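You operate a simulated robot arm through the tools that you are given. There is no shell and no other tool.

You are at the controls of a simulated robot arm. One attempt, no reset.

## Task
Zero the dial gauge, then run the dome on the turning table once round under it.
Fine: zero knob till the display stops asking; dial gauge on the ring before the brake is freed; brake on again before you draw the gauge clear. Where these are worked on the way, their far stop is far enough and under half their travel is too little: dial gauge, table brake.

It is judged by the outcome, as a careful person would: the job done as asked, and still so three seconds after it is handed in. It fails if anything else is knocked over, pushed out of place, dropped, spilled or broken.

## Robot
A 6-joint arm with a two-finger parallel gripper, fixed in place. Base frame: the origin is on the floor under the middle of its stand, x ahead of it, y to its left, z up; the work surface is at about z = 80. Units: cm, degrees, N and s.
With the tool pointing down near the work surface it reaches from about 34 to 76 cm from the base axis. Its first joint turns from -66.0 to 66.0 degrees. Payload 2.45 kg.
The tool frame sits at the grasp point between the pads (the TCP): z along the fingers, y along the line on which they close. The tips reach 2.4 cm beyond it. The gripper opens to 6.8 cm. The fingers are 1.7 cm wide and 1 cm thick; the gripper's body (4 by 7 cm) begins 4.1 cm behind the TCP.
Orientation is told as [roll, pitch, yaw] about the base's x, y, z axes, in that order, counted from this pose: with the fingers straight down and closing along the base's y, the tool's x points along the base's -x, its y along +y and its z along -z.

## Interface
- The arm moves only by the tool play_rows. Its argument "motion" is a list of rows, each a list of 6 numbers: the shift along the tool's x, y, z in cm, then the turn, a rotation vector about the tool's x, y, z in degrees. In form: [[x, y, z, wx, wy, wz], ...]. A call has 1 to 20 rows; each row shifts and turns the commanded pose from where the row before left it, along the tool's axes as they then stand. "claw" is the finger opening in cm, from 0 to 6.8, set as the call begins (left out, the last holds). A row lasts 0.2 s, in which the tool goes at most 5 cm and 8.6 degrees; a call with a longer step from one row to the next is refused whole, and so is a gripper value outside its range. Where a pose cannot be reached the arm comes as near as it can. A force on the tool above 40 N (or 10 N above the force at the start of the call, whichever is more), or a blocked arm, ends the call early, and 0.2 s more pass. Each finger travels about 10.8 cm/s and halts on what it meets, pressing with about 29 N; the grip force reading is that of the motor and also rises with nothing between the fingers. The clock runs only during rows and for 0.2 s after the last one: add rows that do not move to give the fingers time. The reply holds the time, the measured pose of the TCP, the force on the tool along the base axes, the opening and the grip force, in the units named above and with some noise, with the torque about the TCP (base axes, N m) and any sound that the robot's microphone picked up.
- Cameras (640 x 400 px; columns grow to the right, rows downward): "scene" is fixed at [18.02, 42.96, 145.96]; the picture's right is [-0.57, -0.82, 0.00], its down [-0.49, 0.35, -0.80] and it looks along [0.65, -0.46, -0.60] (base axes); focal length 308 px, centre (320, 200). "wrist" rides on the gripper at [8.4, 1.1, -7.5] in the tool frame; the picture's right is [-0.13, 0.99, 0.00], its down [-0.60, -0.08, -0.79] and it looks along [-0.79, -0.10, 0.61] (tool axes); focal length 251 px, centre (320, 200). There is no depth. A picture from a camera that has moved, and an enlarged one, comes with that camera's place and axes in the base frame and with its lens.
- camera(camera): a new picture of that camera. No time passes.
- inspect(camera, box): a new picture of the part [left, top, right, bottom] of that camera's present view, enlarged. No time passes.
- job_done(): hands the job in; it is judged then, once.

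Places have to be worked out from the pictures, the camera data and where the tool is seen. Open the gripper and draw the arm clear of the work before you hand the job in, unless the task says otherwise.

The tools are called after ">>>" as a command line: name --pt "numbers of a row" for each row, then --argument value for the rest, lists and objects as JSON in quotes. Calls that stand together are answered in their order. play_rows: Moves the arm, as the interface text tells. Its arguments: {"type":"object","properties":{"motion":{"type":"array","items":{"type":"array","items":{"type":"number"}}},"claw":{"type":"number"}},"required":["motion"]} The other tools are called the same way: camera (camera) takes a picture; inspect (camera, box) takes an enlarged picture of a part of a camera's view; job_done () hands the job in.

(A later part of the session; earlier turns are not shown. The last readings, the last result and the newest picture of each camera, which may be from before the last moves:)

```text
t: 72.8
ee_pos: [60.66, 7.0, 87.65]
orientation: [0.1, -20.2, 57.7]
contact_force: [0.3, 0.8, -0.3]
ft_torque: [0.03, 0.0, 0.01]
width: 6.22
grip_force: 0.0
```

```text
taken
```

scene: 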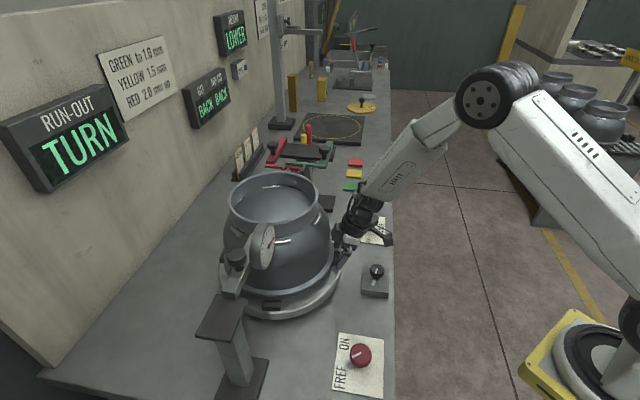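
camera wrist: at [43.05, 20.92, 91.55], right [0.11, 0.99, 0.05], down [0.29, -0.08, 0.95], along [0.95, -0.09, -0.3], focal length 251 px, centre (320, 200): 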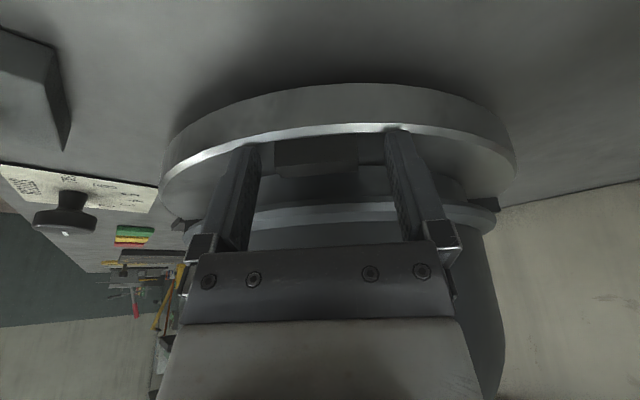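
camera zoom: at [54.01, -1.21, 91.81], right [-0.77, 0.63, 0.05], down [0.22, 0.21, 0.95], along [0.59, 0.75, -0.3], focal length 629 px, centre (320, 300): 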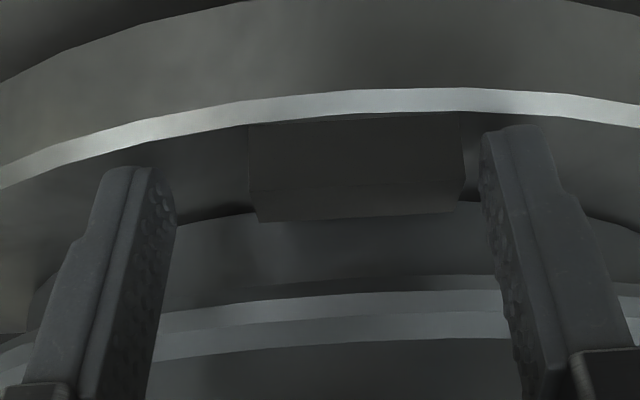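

Still tracking well at 58°. I'll continue 33° more to bring the lug to about 270°.

>>> play_rows --pt "-0.02 -0.806 0.007 -1.026 0 -2.82" --pt "-0.02 -0.806 0.007 -1.026 0 -2.82" --pt "-0.02 -0.806 0.007 -1.026 0 -2.82" --pt "-0.02 -0.806 0.007 -1.026 0 -2.82" --pt "-0.02 -0.806 0.007 -1.026 0 -2.82" --pt "-0.02 -0.806 0.007 -1.026 0 -2.82" --pt "-0.02 -0.806 0.007 -1.026 0 -2.82" --pt "-0.02 -0.806 0.007 -1.026 0 -2.82" --pt "-0.02 -0.806 0.007 -1.026 0 -2.82" --pt "-0.02 -0.806 0.007 -1.026 0 -2.82" --pt "-0.02 -0.806 0.007 -1.026 0 -2.82" --pt "0 0 0 0 0 0"

>>> camera --camera "wrist"

>>> camera --camera "scene"

```text
t: 75.4
ee_pos: [69.13, 4.7, 87.59]
orientation: [0.1, -20.2, 90.6]
contact_force: [0.6, -4.5, 1.8]
ft_torque: [0.3, 0.02, -0.04]
width: 6.21
grip_force: 0.0
```

```text
taken
camera wrist: at [68.06, -5.83, 91.73], right [-0.99, 0.11, 0.04], down [0.07, 0.29, 0.95], along [0.09, 0.95, -0.3], focal length 251 px, centre (320, 200)
```

wrist: 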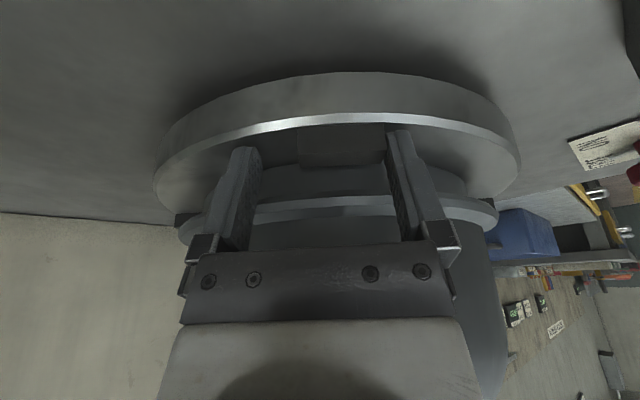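

```text
taken
```

scene: 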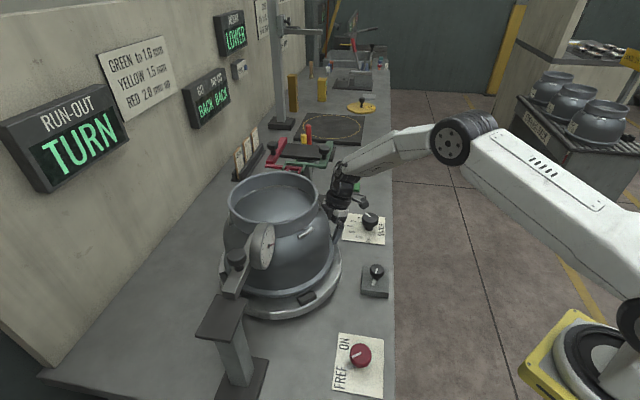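

The first lug has reached about 265–270° and the next lug has come round to the front. I'll draw the fingers back out along the tool axis, then arc back to the front at a safe height.

>>> play_rows --pt "0 0 -0.8 0 0 0" --pt "0 0 -1.2 0 0 0" --pt "0 0 -2.0 0 0 0" --pt "0 0 0 0 0 0" --claw 6.6

>>> play_rows --pt "-0.087 1.756 0.031 2.052 0 5.64" --pt "-0.087 1.756 0.031 2.052 0 5.64" --pt "-0.087 1.756 0.031 2.052 0 5.64" --pt "-0.087 1.756 0.031 2.052 0 5.64" --pt "-0.087 1.756 0.031 2.052 0 5.64" --pt "-0.087 1.756 0.031 2.052 0 5.64" --pt "-0.087 1.756 0.031 2.052 0 5.64" --pt "-0.087 1.756 0.031 2.052 0 5.64" --pt "-0.087 1.756 0.031 2.052 0 5.64" --pt "-0.087 1.756 0.031 2.052 0 5.64" --pt "-0.087 1.756 0.031 2.052 0 5.64" --pt "-0.087 1.756 0.031 2.052 0 5.64" --pt "-0.087 1.756 0.031 2.052 0 5.64" --pt "-0.087 1.756 0.031 2.052 0 5.64" --pt "-0.087 1.756 0.031 2.052 0 5.64" --pt "0 0 0 0 0 0"

>>> camera --camera "wrist"

>>> camera --camera "scene"

```text
t: 76.4
ee_pos: [69.06, 3.12, 91.38]
orientation: [0.0, -20.1, 90.7]
contact_force: [-0.4, 0.0, -0.3]
ft_torque: [-0.02, -0.01, -0.02]
width: 6.61
grip_force: 0.1
```

```text
t: 79.8
ee_pos: [52.8, 18.71, 92.04]
orientation: [1.4, -22.8, 7.0]
contact_force: [0.6, -0.6, 0.8]
ft_torque: [-0.02, -0.02, -0.01]
width: 6.6
grip_force: 0.1
out of reach, approached as far as the arm can: row 12, 13
```

```text
taken
camera wrist: at [42.15, 18.3, 95.61], right [-0.01, 1.0, 0.07], down [0.26, -0.07, 0.96], along [0.97, 0.03, -0.26], focal length 251 px, centre (320, 200)
```

wrist: 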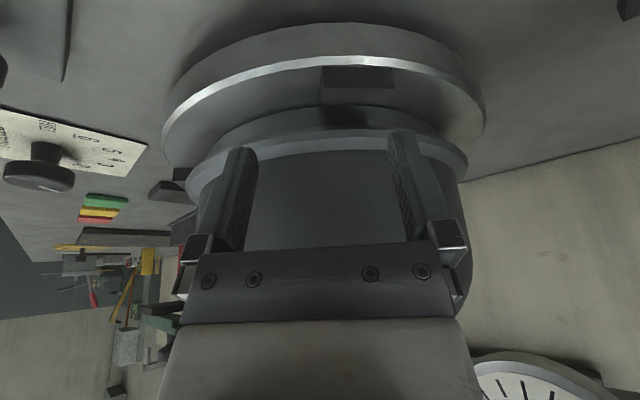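

```text
taken
```

scene: 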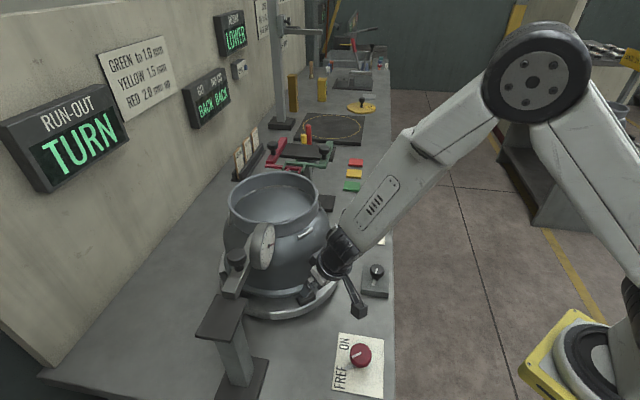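

The arc back ended slightly short (a limit on two rows), with the pose at yaw 7°. The next lug is in view at the front, so I'll enlarge to measure it.

>>> inspect --camera "wrist" --box '[260, 30, 420, 140]'

>>> play_rows --pt "0 0 0 0 0 0"

```text
3.64 times, centred on (340, 85) of wrist
camera zoom: at [42.15, 18.3, 95.61], right [-0.01, 1.0, 0.07], down [0.26, -0.07, 0.96], along [0.97, 0.03, -0.26], focal length 914 px, centre (247, 618)
```

zoom: 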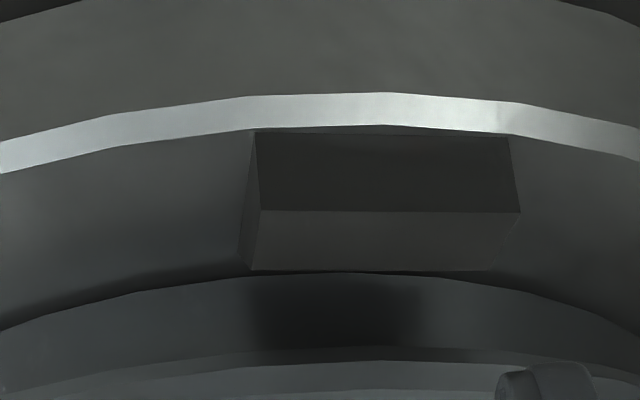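

```text
t: 80.2
ee_pos: [52.86, 18.63, 91.96]
orientation: [1.4, -22.8, 6.8]
contact_force: [0.0, -1.0, -0.7]
ft_torque: [0.01, 0.0, 0.02]
width: 6.62
grip_force: 0.1
```

The lug's outer face is centred near (54.15, 21.4), at azimuth about 174°. I'll correct the tool's orientation to yaw −4°, tilt −20° here before descending.

>>> play_rows --pt "0 0.4 -0.3 1.33 0.7 2.52" --pt "0 0.4 -0.3 1.33 0.7 2.52" --pt "0 0.4 -0.3 1.33 0.7 2.52" --pt "0 0.4 -0.3 1.33 0.7 2.52" --pt "0 0 0 0 0 0"

>>> camera --camera "wrist"

```text
t: 81.4
ee_pos: [52.48, 20.25, 93.1]
orientation: [0.0, -20.0, -3.9]
contact_force: [-0.5, -0.6, 0.0]
ft_torque: [-0.02, 0.05, 0.01]
width: 6.61
grip_force: 0.2
```

```text
taken
camera wrist: at [42.03, 22.06, 97.25], right [0.19, 0.98, 0.04], down [0.29, -0.1, 0.95], along [0.94, -0.17, -0.31], focal length 251 px, centre (320, 200)
```

wrist: 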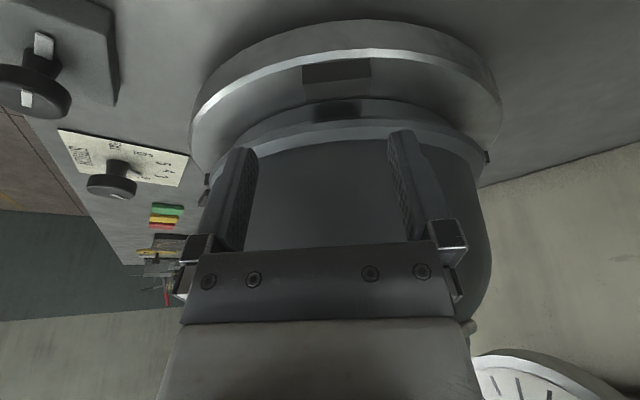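

Orientation is corrected. I'll lower the fingers astride this lug at radius 15.45 and z ≈ 87.7.

>>> play_rows --pt "0.143 0.151 0.906 0 0 0" --pt "0.143 0.151 0.906 0 0 0" --pt "0.143 0.151 0.906 0 0 0" --pt "0.143 0.151 0.906 0 0 0" --pt "0.143 0.151 0.906 0 0 0" --pt "0.143 0.151 0.906 0 0 0" --pt "0 0 0 0 0 0"

>>> inspect --camera "wrist" --box '[220, 80, 420, 240]'

>>> inspect --camera "scene" --box '[200, 170, 400, 330]'

```text
t: 83.0
ee_pos: [53.59, 21.08, 87.63]
orientation: [0.0, -19.9, -3.8]
contact_force: [0.4, 0.1, 0.0]
ft_torque: [-0.01, -0.02, 0.02]
width: 6.59
grip_force: 0.1
```

```text
2.50 times, centred on (320, 160) of wrist
camera zoom: at [43.22, 22.86, 91.84], right [0.19, 0.98, 0.04], down [0.29, -0.1, 0.95], along [0.94, -0.17, -0.31], focal length 629 px, centre (320, 300)
```

zoom: 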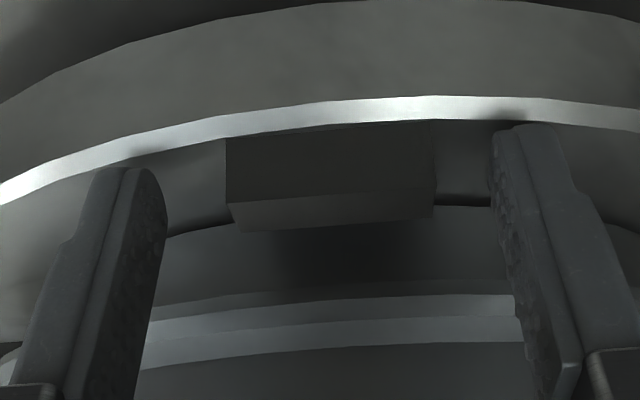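

```text
2.50 times, centred on (300, 250) of scene
camera zoom: at [18.02, 42.96, 145.96], right [-0.57, -0.82, 0.0], down [-0.49, 0.35, -0.8], along [0.65, -0.46, -0.6], focal length 769 px, centre (370, 75)
```

zoom: 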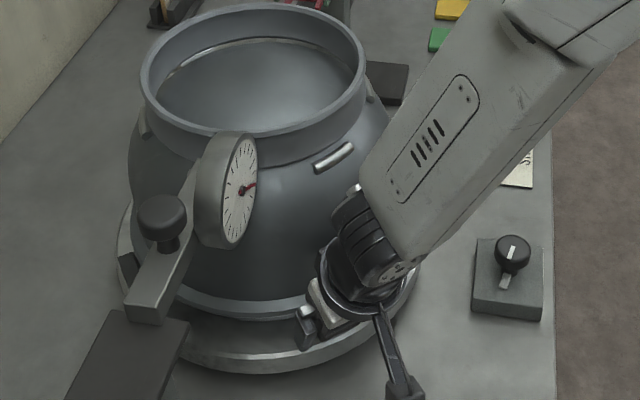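

The gauge needle has moved with the turning dome, which shows the run-out is being measured. I'll narrow the fingers to 5.2 cm and sweep this lug 48° first.

>>> play_rows --pt "0 0 0 0 0 0" --pt "-0.02 -0.809 0.007 -1.026 0 -2.82" --pt "-0.02 -0.809 0.007 -1.026 0 -2.82" --pt "-0.02 -0.809 0.007 -1.026 0 -2.82" --pt "-0.02 -0.809 0.007 -1.026 0 -2.82" --pt "-0.02 -0.809 0.007 -1.026 0 -2.82" --pt "-0.02 -0.809 0.007 -1.026 0 -2.82" --pt "-0.02 -0.809 0.007 -1.026 0 -2.82" --pt "-0.02 -0.809 0.007 -1.026 0 -2.82" --pt "-0.02 -0.809 0.007 -1.026 0 -2.82" --pt "-0.02 -0.809 0.007 -1.026 0 -2.82" --pt "-0.02 -0.809 0.007 -1.026 0 -2.82" --pt "-0.02 -0.809 0.007 -1.026 0 -2.82" --pt "-0.02 -0.809 0.007 -1.026 0 -2.82" --pt "-0.02 -0.809 0.007 -1.026 0 -2.82" --pt "-0.02 -0.809 0.007 -1.026 0 -2.82" --pt "-0.02 -0.809 0.007 -1.026 0 -2.82" --pt "0 0 0 0 0 0" --claw 5.2

>>> inspect --camera "wrist" --box '[220, 80, 420, 240]'

>>> camera --camera "scene"

```text
t: 86.8
ee_pos: [57.63, 10.16, 87.8]
orientation: [-0.4, -20.7, 40.2]
contact_force: [-0.7, 0.2, 0.0]
ft_torque: [0.01, -0.02, 0.01]
width: 5.16
grip_force: 0.0
out of reach, approached as far as the arm can: row 9, 10
```

```text
2.50 times, centred on (320, 160) of wrist
camera zoom: at [48.76, 4.29, 91.77], right [-0.55, 0.84, 0.04], down [0.27, 0.13, 0.96], along [0.79, 0.53, -0.29], focal length 629 px, centre (320, 300)
```

zoom: 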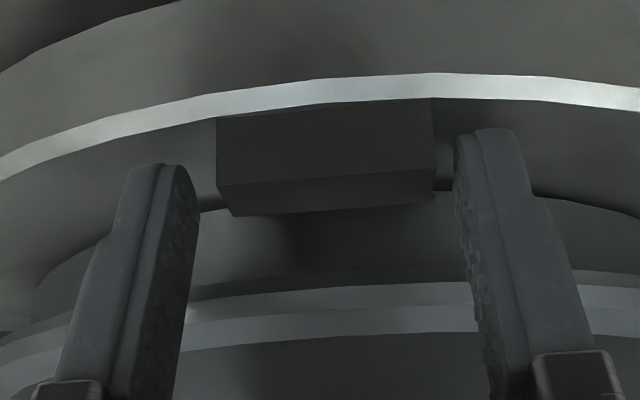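

```text
taken
```

scene: 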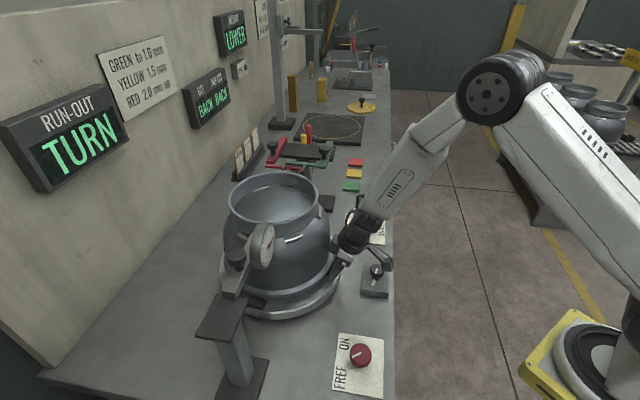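

The sweep continues with no contact load, though it lost a few degrees near a wrist singularity and drifted about 0.3 cm inward. I'll correct the radius and carry on to about 270°.

>>> play_rows --pt "0.28 0 -0.08 0.2 0.4 0" --pt "-0.02 -0.809 0.007 -1.026 0 -2.82" --pt "-0.02 -0.809 0.007 -1.026 0 -2.82" --pt "-0.02 -0.809 0.007 -1.026 0 -2.82" --pt "-0.02 -0.809 0.007 -1.026 0 -2.82" --pt "-0.02 -0.809 0.007 -1.026 0 -2.82" --pt "-0.02 -0.809 0.007 -1.026 0 -2.82" --pt "-0.02 -0.809 0.007 -1.026 0 -2.82" --pt "-0.02 -0.809 0.007 -1.026 0 -2.82" --pt "-0.02 -0.809 0.007 -1.026 0 -2.82" --pt "-0.02 -0.809 0.007 -1.026 0 -2.82" --pt "-0.02 -0.809 0.007 -1.026 0 -2.82" --pt "-0.02 -0.809 0.007 -1.026 0 -2.82" --pt "-0.02 -0.809 0.007 -1.026 0 -2.82" --pt "-0.02 -0.809 0.007 -1.026 0 -2.82" --pt "-0.02 -0.809 0.007 -1.026 0 -2.82" --pt "-0.02 -0.809 0.007 -1.026 0 -2.82" --pt "-0.02 -0.809 0.007 -1.026 0 -2.82" --pt "-0.02 -0.809 0.007 -1.026 0 -2.82" --pt "0 0 0 0 0 0"

>>> inspect --camera "wrist" --box '[220, 80, 420, 240]'

>>> camera --camera "scene"

```text
t: 91.0
ee_pos: [70.18, 4.64, 87.8]
orientation: [-0.5, -19.7, 94.3]
contact_force: [-0.4, 0.7, 0.8]
ft_torque: [-0.05, 0.02, 0.02]
width: 5.2
grip_force: 0.0
```

```text
2.50 times, centred on (320, 160) of wrist
camera zoom: at [69.74, -5.8, 91.93], right [-1.0, 0.05, 0.04], down [0.05, 0.3, 0.95], along [0.04, 0.95, -0.31], focal length 629 px, centre (320, 300)
```

zoom: 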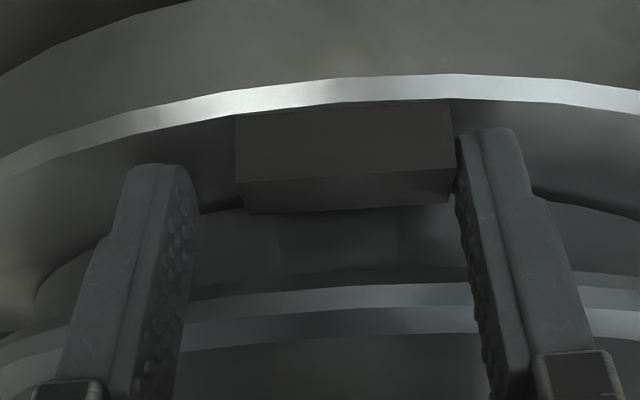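

```text
taken
```

scene: 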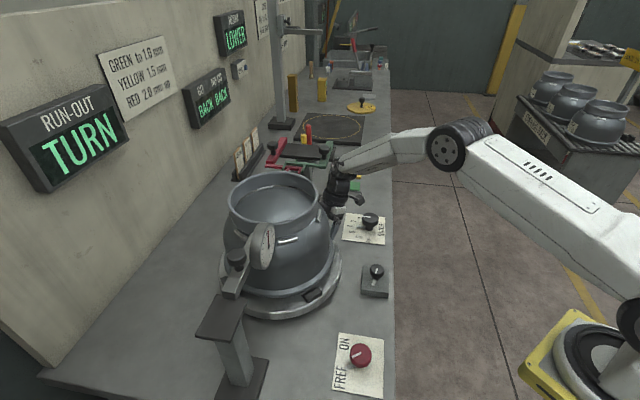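

That stroke brought the lug to about 272°; roughly half a turn is done. For the return I'll retract, stand the tool nearly upright to stay away from the singularity, and arc back at a larger radius.

>>> play_rows --pt "0 0.25 -0.8 0 0 0" --pt "0 0 -1.2 0 0 0" --pt "0 0 -2.0 0 0 0" --pt "0.6 0 0 0 5 0" --pt "0.6 0 0 0 5 0" --pt "0.4 0 0 0 5 0" --pt "0 0 0 0 0 0" --claw 6.6

>>> play_rows --pt "-0.1 1.913 0.009 0.523 0 5.977" --pt "-0.1 1.913 0.009 0.523 0 5.977" --pt "-0.1 1.913 0.009 0.523 0 5.977" --pt "-0.1 1.913 0.009 0.523 0 5.977" --pt "-0.1 1.913 0.009 0.523 0 5.977" --pt "-0.1 1.913 0.009 0.523 0 5.977" --pt "-0.1 1.913 0.009 0.523 0 5.977" --pt "-0.1 1.913 0.009 0.523 0 5.977" --pt "-0.1 1.913 0.009 0.523 0 5.977" --pt "-0.1 1.913 0.009 0.523 0 5.977" --pt "-0.1 1.913 0.009 0.523 0 5.977" --pt "-0.1 1.913 0.009 0.523 0 5.977" --pt "-0.1 1.913 0.009 0.523 0 5.977" --pt "-0.1 1.913 0.009 0.523 0 5.977" --pt "-0.1 1.913 0.009 0.523 0 5.977" --pt "0 0 0 0 0 0"

>>> camera --camera "wrist"

>>> camera --camera "scene"

```text
t: 92.6
ee_pos: [69.73, 2.45, 91.14]
orientation: [-0.8, -13.0, 94.2]
contact_force: [-0.6, 0.4, 0.3]
ft_torque: [0.02, -0.03, 0.0]
width: 6.6
grip_force: 0.0
out of reach, approached as far as the arm can: row 5, 6
```

```text
t: 96.0
ee_pos: [50.73, 14.97, 92.9]
orientation: [9.5, -5.8, 3.5]
contact_force: [-0.3, 0.0, 0.2]
ft_torque: [0.04, 0.02, -0.01]
width: 6.59
grip_force: 0.0
out of reach, approached as far as the arm can: row 15
```

```text
taken
camera wrist: at [41.54, 14.22, 99.43], right [0.05, 0.98, 0.18], down [0.53, -0.18, 0.83], along [0.84, 0.05, -0.53], focal length 251 px, centre (320, 200)
```

wrist: 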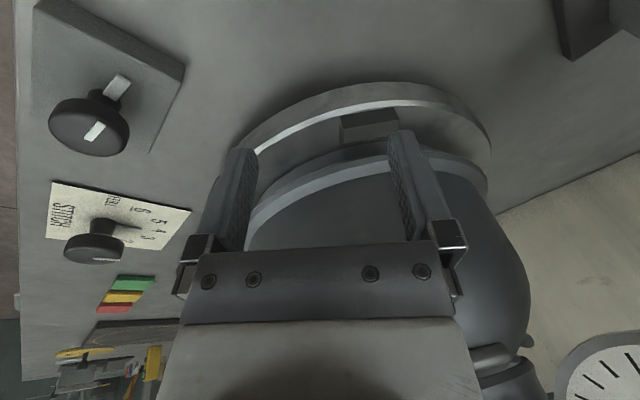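

```text
taken
```

scene: 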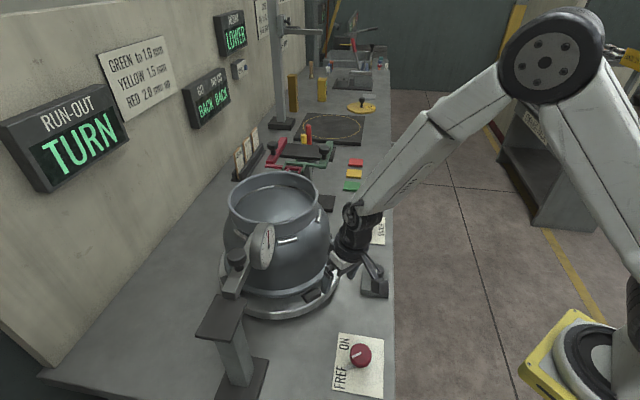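

The return left the tool rolled by 9.5° after some limited rows, but clear of everything. I'll restore the orientation to tilt −20°, yaw −3° in steps while moving to the front of the next lug.

>>> play_rows --pt "0 1.0 -0.2 4.75 0 0" --pt "0 1.0 -0.2 4.75 0 0" --pt "0 1.0 0 0 5.8 0" --pt "0 1.0 0 0 0 6.5" --pt "0 1.0 0 0 -6.67 0" --pt "0 0.6 0 0 -6.67 0" --pt "0 0.3 0 0 -6.67 0" --pt "0 0 0 0 0 0"

>>> camera --camera "wrist"

>>> inspect --camera "wrist" --box '[260, 30, 420, 140]'

```text
t: 97.8
ee_pos: [49.02, 15.93, 90.99]
orientation: [11.1, -14.4, -4.3]
contact_force: [-0.1, -0.6, 0.8]
ft_torque: [0.01, -0.03, -0.02]
width: 6.6
grip_force: 0.1
out of reach, approached as far as the arm can: row 1, 2, 3, 4, 5, 7
```

```text
taken
camera wrist: at [38.99, 16.26, 96.27], right [0.15, 0.96, 0.22], down [0.38, -0.26, 0.89], along [0.91, -0.05, -0.4], focal length 251 px, centre (320, 200)
```

wrist: 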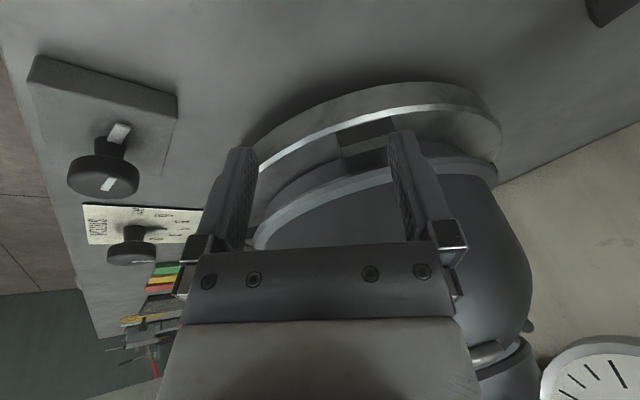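

```text
3.64 times, centred on (340, 85) of wrist
camera zoom: at [38.99, 16.26, 96.27], right [0.15, 0.96, 0.22], down [0.38, -0.26, 0.89], along [0.91, -0.05, -0.4], focal length 914 px, centre (247, 618)
```

zoom: 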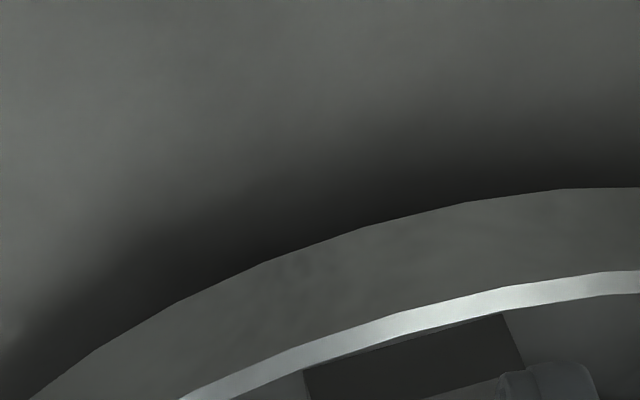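

Many rows were limited, which suggests the wrist is wound up near a joint limit. I'll look at the arm's configuration before moving further.

>>> camera --camera "scene"

>>> inspect --camera "scene" --box '[300, 100, 480, 320]'

```text
taken
```

scene: 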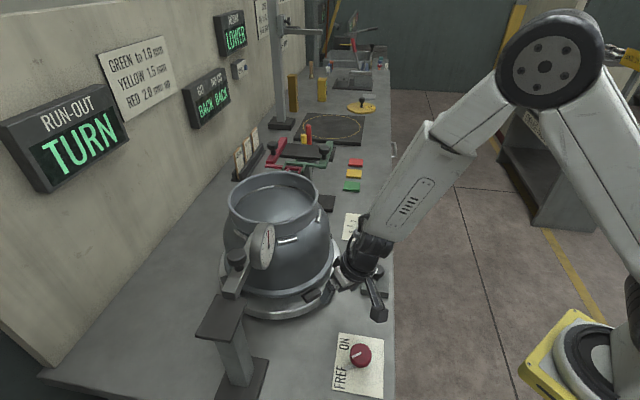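

```text
1.82 times, centred on (390, 210) of scene
camera zoom: at [18.02, 42.96, 145.96], right [-0.57, -0.82, 0.0], down [-0.49, 0.35, -0.8], along [0.65, -0.46, -0.6], focal length 559 px, centre (193, 182)
```

zoom: 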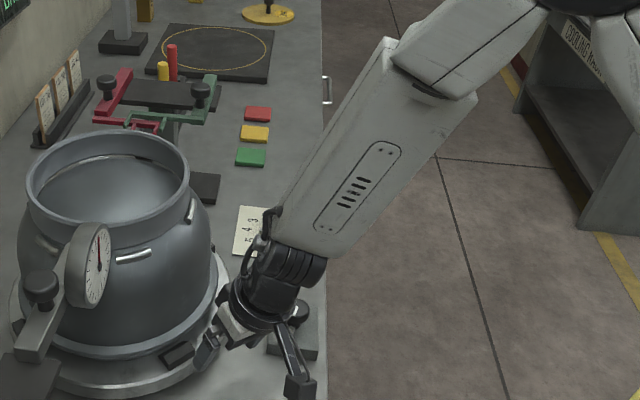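

The wrist appears flipped around its singularity with a forearm joint at its limit. I'll unwind it well away from the work, first rising straight up about 18 cm.

>>> play_rows --pt "-0.5 0.24 -3.16 0 0 0" --pt "-0.5 0.24 -3.16 0 0 0" --pt "-0.5 0.24 -3.16 0 0 0" --pt "-0.5 0.24 -3.16 0 0 0" --pt "-0.5 0.24 -3.16 0 0 0" --pt "-0.5 0.24 -3.16 0 0 0" --pt "0 0 0 0 0 0"

>>> camera --camera "scene"

```text
t: 99.4
ee_pos: [48.03, 5.35, 107.35]
orientation: [10.2, -19.0, -5.0]
contact_force: [-0.4, 0.1, -1.4]
ft_torque: [-0.01, -0.01, 0.0]
width: 6.6
grip_force: 0.1
out of reach, approached as far as the arm can: row 2, 3, 4, 5, 6
```

```text
taken
```

scene: 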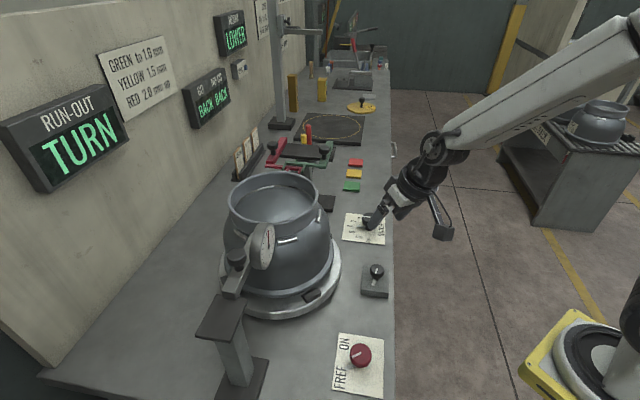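

The arm slid sideways but is in free space. To unwind, I'll swing the tool axis around to the left, then outward past the forearm's direction, in steps.

>>> play_rows --pt "0 0 0 -7 0 0" --pt "0 0 0 -7 0 0" --pt "0 0 0 -7 0 0" --pt "0 0 0 0 0 0"

>>> play_rows --pt "0 0 0 0 -7 0" --pt "0 0 0 0 -7 0" --pt "0 0 0 0 -7 0" --pt "0 0 0 0 0 0"

>>> camera --camera "scene"

```text
t: 100.4
ee_pos: [48.18, 5.29, 107.25]
orientation: [31.1, -18.9, -5.2]
contact_force: [-0.7, -0.8, -0.1]
ft_torque: [0.01, 0.01, -0.01]
width: 6.63
grip_force: 0.0
```

```text
t: 101.4
ee_pos: [48.19, 5.28, 107.22]
orientation: [37.1, -36.4, -18.2]
contact_force: [1.2, 0.3, 0.8]
ft_torque: [0.03, 0.03, 0.0]
width: 6.59
grip_force: 0.1
```

```text
taken
```

scene: 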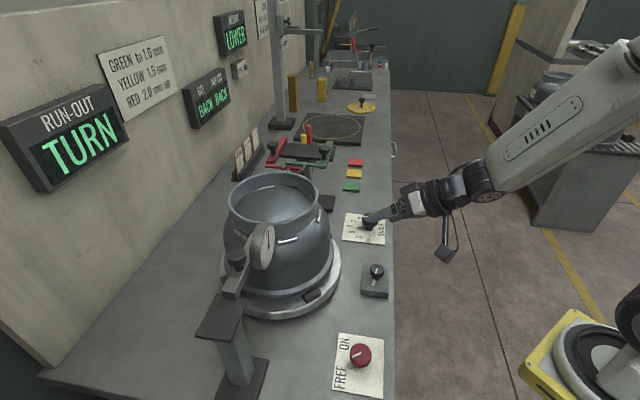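

All rows were reachable, and the tool now points about 50° outward and to the left. I'll swing it into the arm's vertical plane, then remove the spin.

>>> play_rows --pt "0 0 0 4.06 -3.32 4.4" --pt "0 0 0 4.06 -3.32 4.4" --pt "0 0 0 4.06 -3.32 4.4" --pt "0 0 0 4.06 -3.32 4.4" --pt "0 0 0 0 0 0"

>>> play_rows --pt "0 0 0 0 0 -7.86" --pt "0 0 0 0 0 -7.86" --pt "0 0 0 0 0 -7.86" --pt "0 0 0 0 0 -7.86" --pt "0 0 0 0 0 -7.86" --pt "0 0 0 0 0 0"

>>> camera --camera "scene"

```text
t: 102.6
ee_pos: [48.56, 5.32, 107.33]
orientation: [37.0, -36.3, -45.6]
contact_force: [-0.3, 0.2, 1.1]
ft_torque: [0.01, -0.01, 0.0]
width: 6.61
grip_force: 0.0
out of reach, approached as far as the arm can: row 3
```

```text
t: 104.0
ee_pos: [48.61, 5.32, 107.21]
orientation: [0.0, -50.0, 6.3]
contact_force: [-0.5, 0.3, 0.2]
ft_torque: [-0.01, 0.03, -0.03]
width: 6.62
grip_force: 0.0
```

```text
taken
```

scene: 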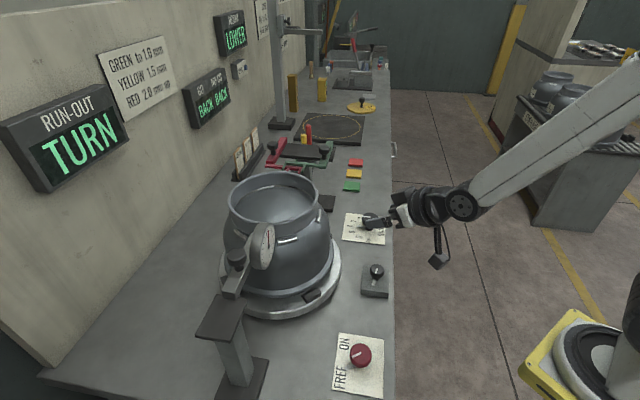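

The wrist now looks unwound, with its joint disc facing the camera as at the start. I'll bring the tool back toward vertical in the arm's plane.

>>> play_rows --pt "0 0 0 0 8 0" --pt "0 0 0 0 8 0" --pt "0 0 0 0 8 0" --pt "0 0 0 0 8 0" --pt "0 0 0 0 7 0" --pt "0 0 0 0 0 0"

>>> camera --camera "scene"

```text
t: 105.4
ee_pos: [48.45, 5.58, 107.37]
orientation: [1.0, -13.9, 6.6]
contact_force: [-0.3, 0.2, -0.4]
ft_torque: [0.0, 0.01, 0.04]
width: 6.59
grip_force: 0.1
out of reach, approached as far as the arm can: row 2
```

```text
taken
```

scene: 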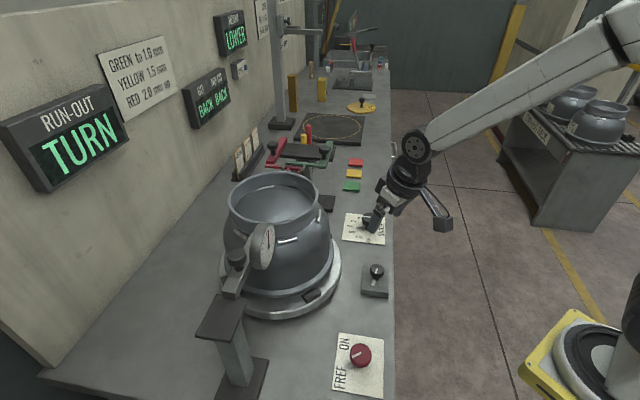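

Crossed back with the tool reading [1, −14, 6.6]. I'll set tilt −11° and yaw −3° here, then move across in front of the dome at this height.

>>> play_rows --pt "0 0 0 0.83 0.73 2.33" --pt "0 0 0 0.83 0.73 2.33" --pt "0 0 0 0.83 0.73 2.33" --pt "0 0 0 0.83 0.73 2.33" --pt "0 3.0 0 0 0 0" --pt "0 3.0 0 0 0 0" --pt "0 3.0 0 0 0 0" --pt "0 3.0 0 0 0 0" --pt "0 3.0 0 0 0 0" --pt "0 0 0 0 0 0"

>>> camera --camera "wrist"

>>> camera --camera "scene"

```text
t: 107.6
ee_pos: [49.17, 20.6, 107.35]
orientation: [-0.3, -11.0, -3.0]
contact_force: [0.3, -0.7, -0.3]
ft_torque: [0.01, -0.01, 0.0]
width: 6.62
grip_force: 0.1
```

```text
taken
camera wrist: at [39.5, 22.37, 113.08], right [0.18, 0.98, 0.02], down [0.44, -0.1, 0.89], along [0.88, -0.15, -0.45], focal length 251 px, centre (320, 200)
```

wrist: 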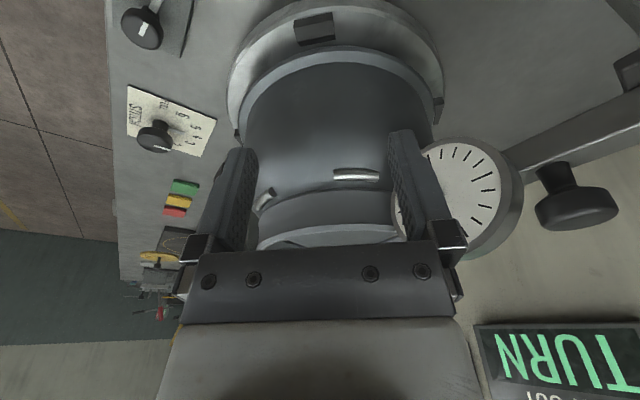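

```text
taken
```

scene: 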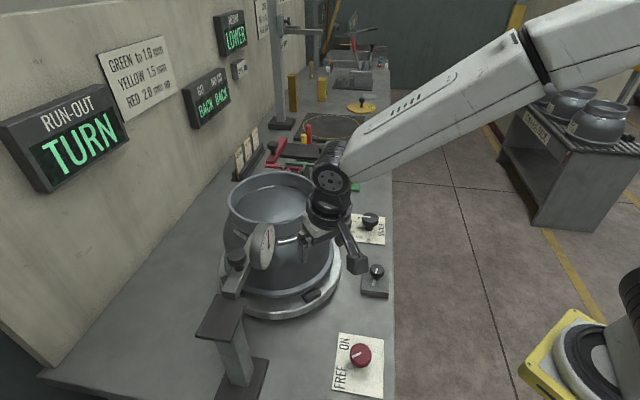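

The wrist moves freely again. I'll measure the front lug's present position.

>>> inspect --camera "wrist" --box '[240, 0, 400, 100]'

```text
4.00 times, centred on (320, 50) of wrist
camera zoom: at [39.5, 22.37, 113.08], right [0.18, 0.98, 0.02], down [0.44, -0.1, 0.89], along [0.88, -0.15, -0.45], focal length 1006 px, centre (320, 800)
```

zoom: 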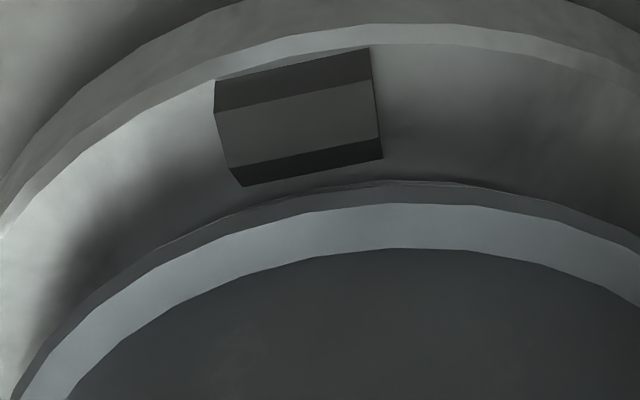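

The front lug is at about 180°, so half a turn is done. I'll lower the fingers astride it with an 11° tilt, which keeps away from the singularity and still clears the dome.

>>> play_rows --pt "0 0 0 -0.57 0 -2.94" --pt "-0.1 -0.094 2.3 0 0 0" --pt "-0.1 -0.094 2.3 0 0 0" --pt "-0.1 -0.094 2.3 0 0 0" --pt "-0.1 -0.094 2.3 0 0 0" --pt "-0.1 -0.094 2.3 0 0 0" --pt "-0.1 -0.094 2.3 0 0 0" --pt "-0.1 -0.094 2.3 0 0 0" --pt "-0.1 -0.094 2.3 0 0 0" --pt "-0.025 0 0.6 0 0 0" --pt "-0.025 0 0.6 0 0 0" --pt "-0.025 0 0.6 0 0 0" --pt "0 0 0 0 0 0"

>>> inspect --camera "wrist" --box '[220, 80, 420, 240]'

>>> inspect --camera "scene" --box '[200, 170, 400, 330]'

```text
t: 110.4
ee_pos: [53.89, 19.81, 87.54]
orientation: [-0.3, -10.9, 0.1]
contact_force: [-4.1, -0.5, 2.1]
ft_torque: [-0.04, -0.26, -0.05]
width: 6.61
grip_force: 0.0
```

```text
2.50 times, centred on (320, 160) of wrist
camera zoom: at [44.14, 20.96, 93.29], right [0.13, 0.99, 0.02], down [0.44, -0.07, 0.89], along [0.89, -0.1, -0.45], focal length 629 px, centre (320, 300)
```

zoom: 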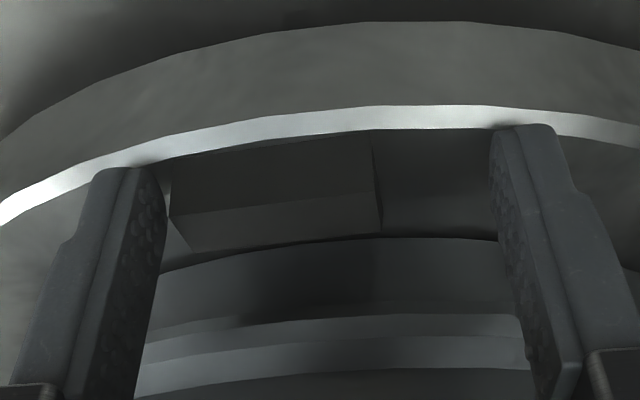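

```text
2.50 times, centred on (300, 250) of scene
camera zoom: at [18.0, 42.96, 145.96], right [-0.57, -0.82, 0.0], down [-0.49, 0.35, -0.8], along [0.65, -0.46, -0.6], focal length 769 px, centre (370, 75)
```

zoom: 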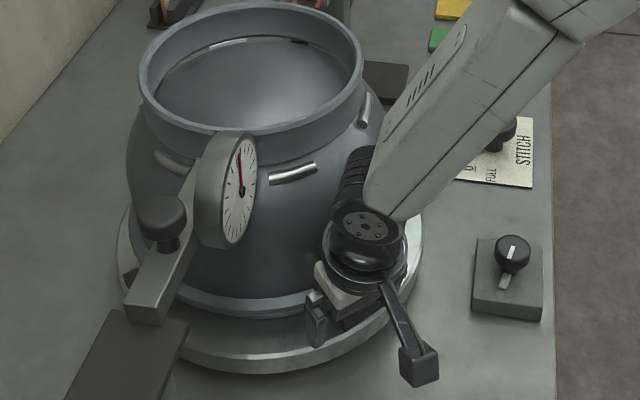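

The lug sits nearer the leading finger, so I'll advance 3°, then narrow the fingers and begin sweeping, watching for any limited rows.

>>> play_rows --pt "-0.02 -0.791 -0.1 -0.572 0 -2.945" --pt "0 0 0 0 0 0"

>>> play_rows --pt "0 0 0 0 0 0" --pt "-0.02 -0.791 0.004 -0.572 0 -2.945" --pt "-0.02 -0.791 0.004 -0.572 0 -2.945" --pt "-0.02 -0.791 0.004 -0.572 0 -2.945" --pt "-0.02 -0.791 0.004 -0.572 0 -2.945" --pt "-0.02 -0.791 0.004 -0.572 0 -2.945" --pt "-0.02 -0.791 0.004 -0.572 0 -2.945" --pt "-0.02 -0.791 0.004 -0.572 0 -2.945" --pt "-0.02 -0.791 0.004 -0.572 0 -2.945" --pt "-0.02 -0.791 0.004 -0.572 0 -2.945" --pt "-0.02 -0.791 0.004 -0.572 0 -2.945" --pt "-0.02 -0.791 0.004 -0.572 0 -2.945" --pt "-0.02 -0.791 0.004 -0.572 0 -2.945" --pt "0 0 0 0 0 0" --claw 5.2

>>> inspect --camera "wrist" --box '[220, 80, 420, 240]'

>>> camera --camera "scene"

```text
t: 111.0
ee_pos: [54.01, 18.97, 87.82]
orientation: [-0.1, -10.9, 3.0]
contact_force: [-2.7, -1.2, -1.3]
ft_torque: [0.03, -0.07, -0.06]
width: 6.61
grip_force: 0.1
```

```text
t: 114.0
ee_pos: [57.23, 10.3, 87.63]
orientation: [-0.1, -10.6, 39.0]
contact_force: [-6.9, -7.4, -3.7]
ft_torque: [0.32, -0.24, -0.21]
width: 5.24
grip_force: 0.5
```

```text
2.50 times, centred on (320, 160) of wrist
camera zoom: at [48.96, 5.03, 93.44], right [-0.53, 0.85, 0.02], down [0.39, 0.22, 0.89], along [0.75, 0.48, -0.45], focal length 629 px, centre (320, 300)
```

zoom: 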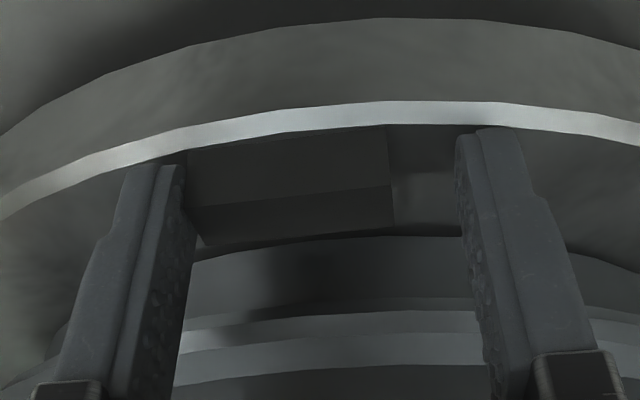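

```text
taken
```

scene: 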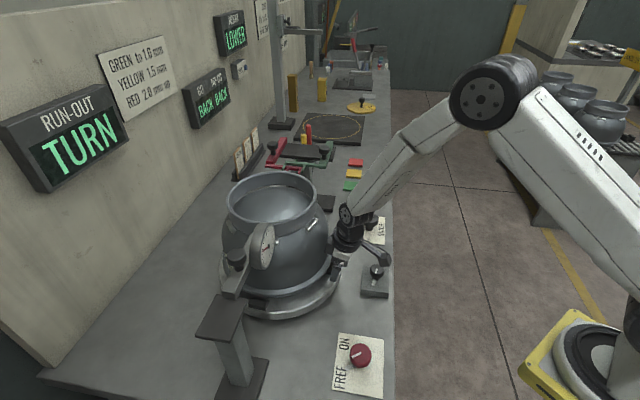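

The lug follows, but there's a 10 N radial load, so something on the gripper may be touching the dome. I'll check clearances before going on.

>>> inspect --camera "scene" --box '[200, 170, 400, 330]'

>>> camera --camera "wrist"

>>> inspect --camera "scene" --box '[300, 190, 400, 300]'

```text
2.50 times, centred on (300, 250) of scene
camera zoom: at [18.01, 42.94, 145.97], right [-0.57, -0.82, 0.0], down [-0.49, 0.35, -0.8], along [0.65, -0.46, -0.6], focal length 769 px, centre (370, 75)
```

zoom: 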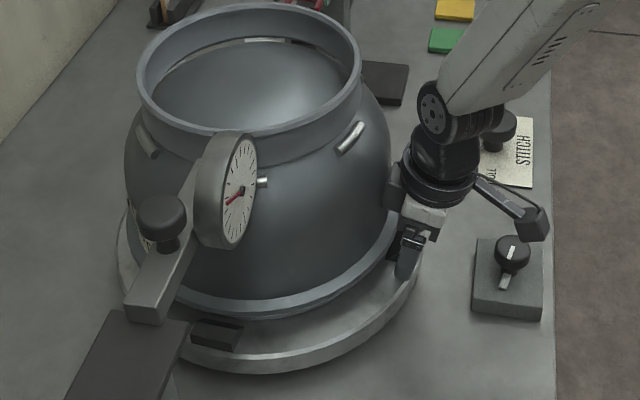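

```text
taken
camera wrist: at [48.96, 5.03, 93.44], right [-0.53, 0.85, 0.02], down [0.39, 0.22, 0.89], along [0.75, 0.48, -0.45], focal length 251 px, centre (320, 200)
```

wrist: 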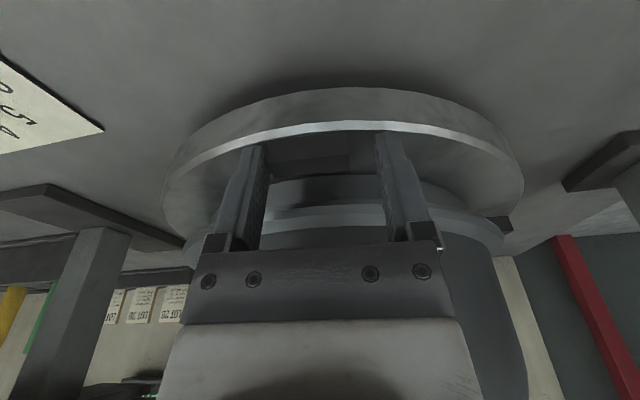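

```text
3.64 times, centred on (350, 245) of scene
camera zoom: at [18.01, 42.94, 145.97], right [-0.57, -0.82, 0.0], down [-0.49, 0.35, -0.8], along [0.65, -0.46, -0.6], focal length 1118 px, centre (211, 36)
```

zoom: 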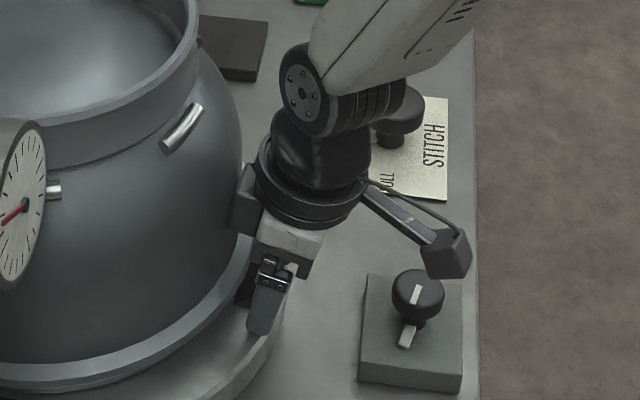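

The gripper's inner housing is just touching the dome's side at this smaller tilt. I'll move out slightly and lean back to 18° to clear it.

>>> play_rows --pt "0.3 0 -0.06 0 -2.4 0" --pt "0.1 0 0 0 -2.4 0" --pt "0 0 0 0 -2.4 0" --pt "0 0 0 0 0 0"

>>> inspect --camera "scene" --box '[200, 170, 400, 330]'

>>> inspect --camera "wrist" --box '[220, 80, 420, 240]'

```text
t: 115.0
ee_pos: [56.98, 10.03, 87.76]
orientation: [-0.2, -18.2, 38.9]
contact_force: [0.1, 0.0, 0.4]
ft_torque: [-0.04, -0.03, -0.01]
width: 5.19
grip_force: 0.0
```

```text
2.50 times, centred on (300, 250) of scene
camera zoom: at [18.02, 42.96, 145.96], right [-0.57, -0.82, 0.0], down [-0.49, 0.35, -0.8], along [0.65, -0.46, -0.6], focal length 769 px, centre (370, 75)
```

zoom: 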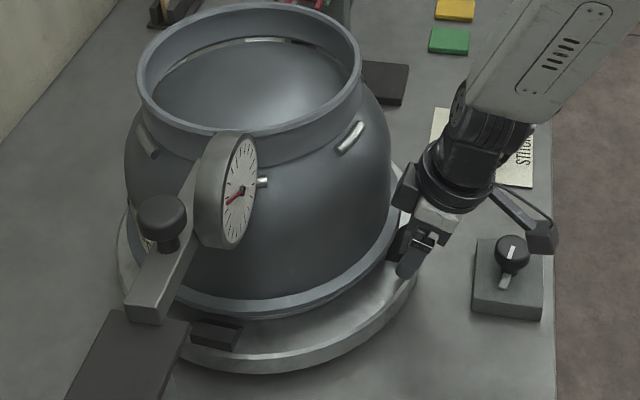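

```text
2.50 times, centred on (320, 160) of wrist
camera zoom: at [48.19, 4.4, 92.23], right [-0.53, 0.85, 0.04], down [0.3, 0.15, 0.94], along [0.79, 0.51, -0.33], focal length 629 px, centre (320, 300)
```

zoom: 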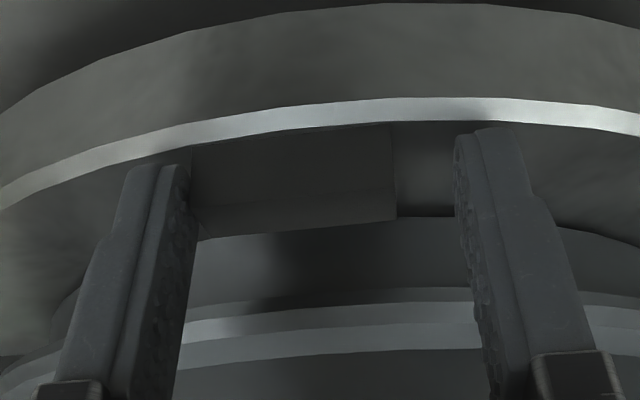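

Contact is gone, and the rim's small shift fits the dome's own eccentricity over the turn, so it has not slipped. I'll continue the sweep to about 270°.

>>> play_rows --pt "-0.02 -0.8165 0.007 -0.937 0 -2.85" --pt "-0.02 -0.8165 0.007 -0.937 0 -2.85" --pt "-0.02 -0.8165 0.007 -0.937 0 -2.85" --pt "-0.02 -0.8165 0.007 -0.937 0 -2.85" --pt "-0.02 -0.8165 0.007 -0.937 0 -2.85" --pt "-0.02 -0.8165 0.007 -0.937 0 -2.85" --pt "-0.02 -0.8165 0.007 -0.937 0 -2.85" --pt "-0.02 -0.8165 0.007 -0.937 0 -2.85" --pt "-0.02 -0.8165 0.007 -0.937 0 -2.85" --pt "0 0 0 0 0 0"

>>> inspect --camera "wrist" --box '[220, 80, 420, 240]'

```text
t: 117.2
ee_pos: [62.84, 5.58, 87.7]
orientation: [0.0, -17.9, 65.9]
contact_force: [-0.1, 0.9, -0.2]
ft_torque: [-0.01, 0.0, 0.03]
width: 5.18
grip_force: 0.1
```

```text
2.50 times, centred on (320, 160) of wrist
camera zoom: at [57.53, -3.36, 92.15], right [-0.86, 0.51, 0.04], down [0.21, 0.27, 0.94], along [0.47, 0.81, -0.34], focal length 629 px, centre (320, 300)
```

zoom: 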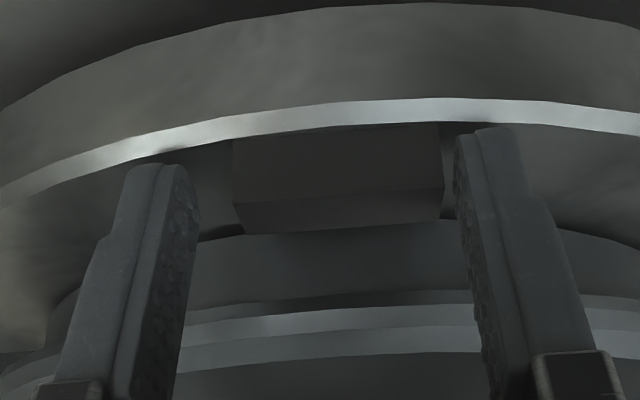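

Now the trailing finger is pushing the lug with no stray load. I'll continue to yaw ≈ 93°.

>>> play_rows --pt "-0.02 -0.8165 0.007 -0.937 0 -2.85" --pt "-0.02 -0.8165 0.007 -0.937 0 -2.85" --pt "-0.02 -0.8165 0.007 -0.937 0 -2.85" --pt "-0.02 -0.8165 0.007 -0.937 0 -2.85" --pt "-0.02 -0.8165 0.007 -0.937 0 -2.85" --pt "-0.02 -0.8165 0.007 -0.937 0 -2.85" --pt "-0.02 -0.8165 0.007 -0.937 0 -2.85" --pt "-0.02 -0.8165 0.007 -0.937 0 -2.85" --pt "-0.02 -0.8165 0.007 -0.937 0 -2.85" --pt "0 0 0 0 0 0"

>>> inspect --camera "wrist" --box '[220, 80, 420, 240]'

>>> camera --camera "scene"

```text
t: 119.4
ee_pos: [69.94, 4.3, 87.82]
orientation: [0.1, -18.0, 93.0]
contact_force: [-0.1, -0.4, 0.4]
ft_torque: [-0.01, -0.02, 0.02]
width: 5.2
grip_force: 0.1
```

```text
2.50 times, centred on (320, 160) of wrist
camera zoom: at [69.38, -6.08, 92.18], right [-1.0, 0.07, 0.04], down [0.06, 0.33, 0.94], along [0.05, 0.94, -0.34], focal length 629 px, centre (320, 300)
```

zoom: 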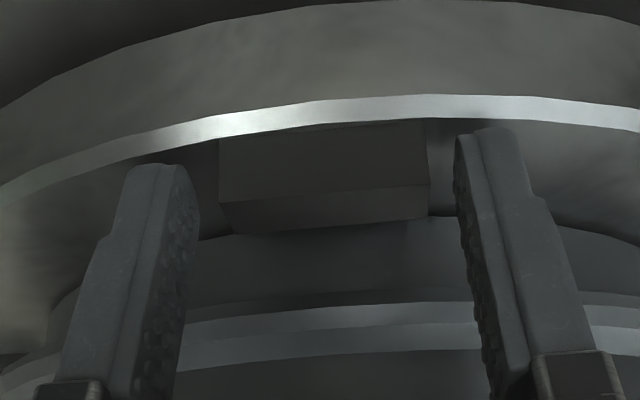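

```text
taken
```

scene: 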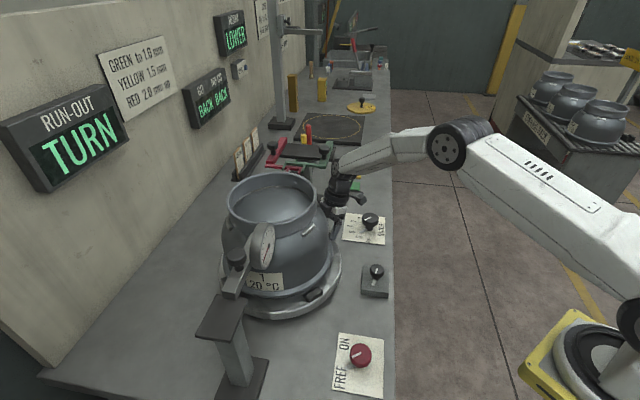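

Three quarters are done. I'll retract, rise to about z = 104 where the wrist stays away from its singularity, and arc back to the front for the last stroke.

>>> play_rows --pt "0 0 -0.8 0 0 0" --pt "0 0 -1.2 0 0 0" --pt "0 0 -2.0 0 0 0" --pt "-0.927 0 -2.853 0 0 0" --pt "-0.927 0 -2.853 0 0 0" --pt "-0.927 0 -2.853 0 0 0" --pt "-0.927 0 -2.853 0 0 0" --pt "0 0 0 0 0 0" --claw 6.6

>>> play_rows --pt "-0.088 1.767 0.029 1.854 0 5.706" --pt "-0.088 1.767 0.029 1.854 0 5.706" --pt "-0.088 1.767 0.029 1.854 0 5.706" --pt "-0.088 1.767 0.029 1.854 0 5.706" --pt "-0.088 1.767 0.029 1.854 0 5.706" --pt "-0.088 1.767 0.029 1.854 0 5.706" --pt "-0.088 1.767 0.029 1.854 0 5.706" --pt "-0.088 1.767 0.029 1.854 0 5.706" --pt "-0.088 1.767 0.029 1.854 0 5.706" --pt "-0.088 1.767 0.029 1.854 0 5.706" --pt "0 0 0 0 0 0"

>>> camera --camera "scene"

```text
t: 121.2
ee_pos: [69.82, 2.96, 103.55]
orientation: [0.2, -18.0, 93.0]
contact_force: [0.7, -0.3, 0.4]
ft_torque: [-0.02, 0.03, 0.01]
width: 6.58
grip_force: 0.0
```

```text
t: 123.6
ee_pos: [54.78, 10.61, 103.52]
orientation: [0.2, -17.9, 32.9]
contact_force: [0.4, -0.1, -0.1]
ft_torque: [-0.04, 0.01, 0.0]
width: 6.63
grip_force: 0.0
```

```text
taken
```

scene: 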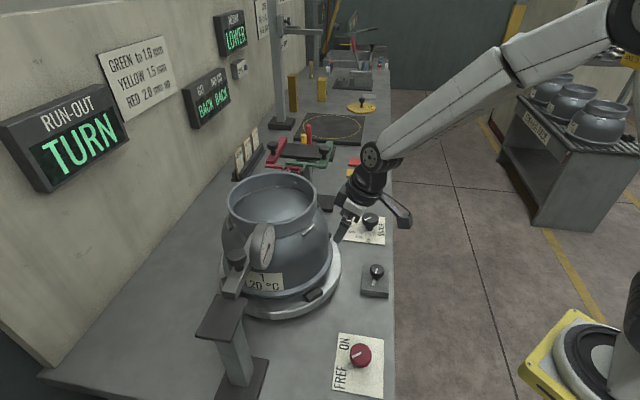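

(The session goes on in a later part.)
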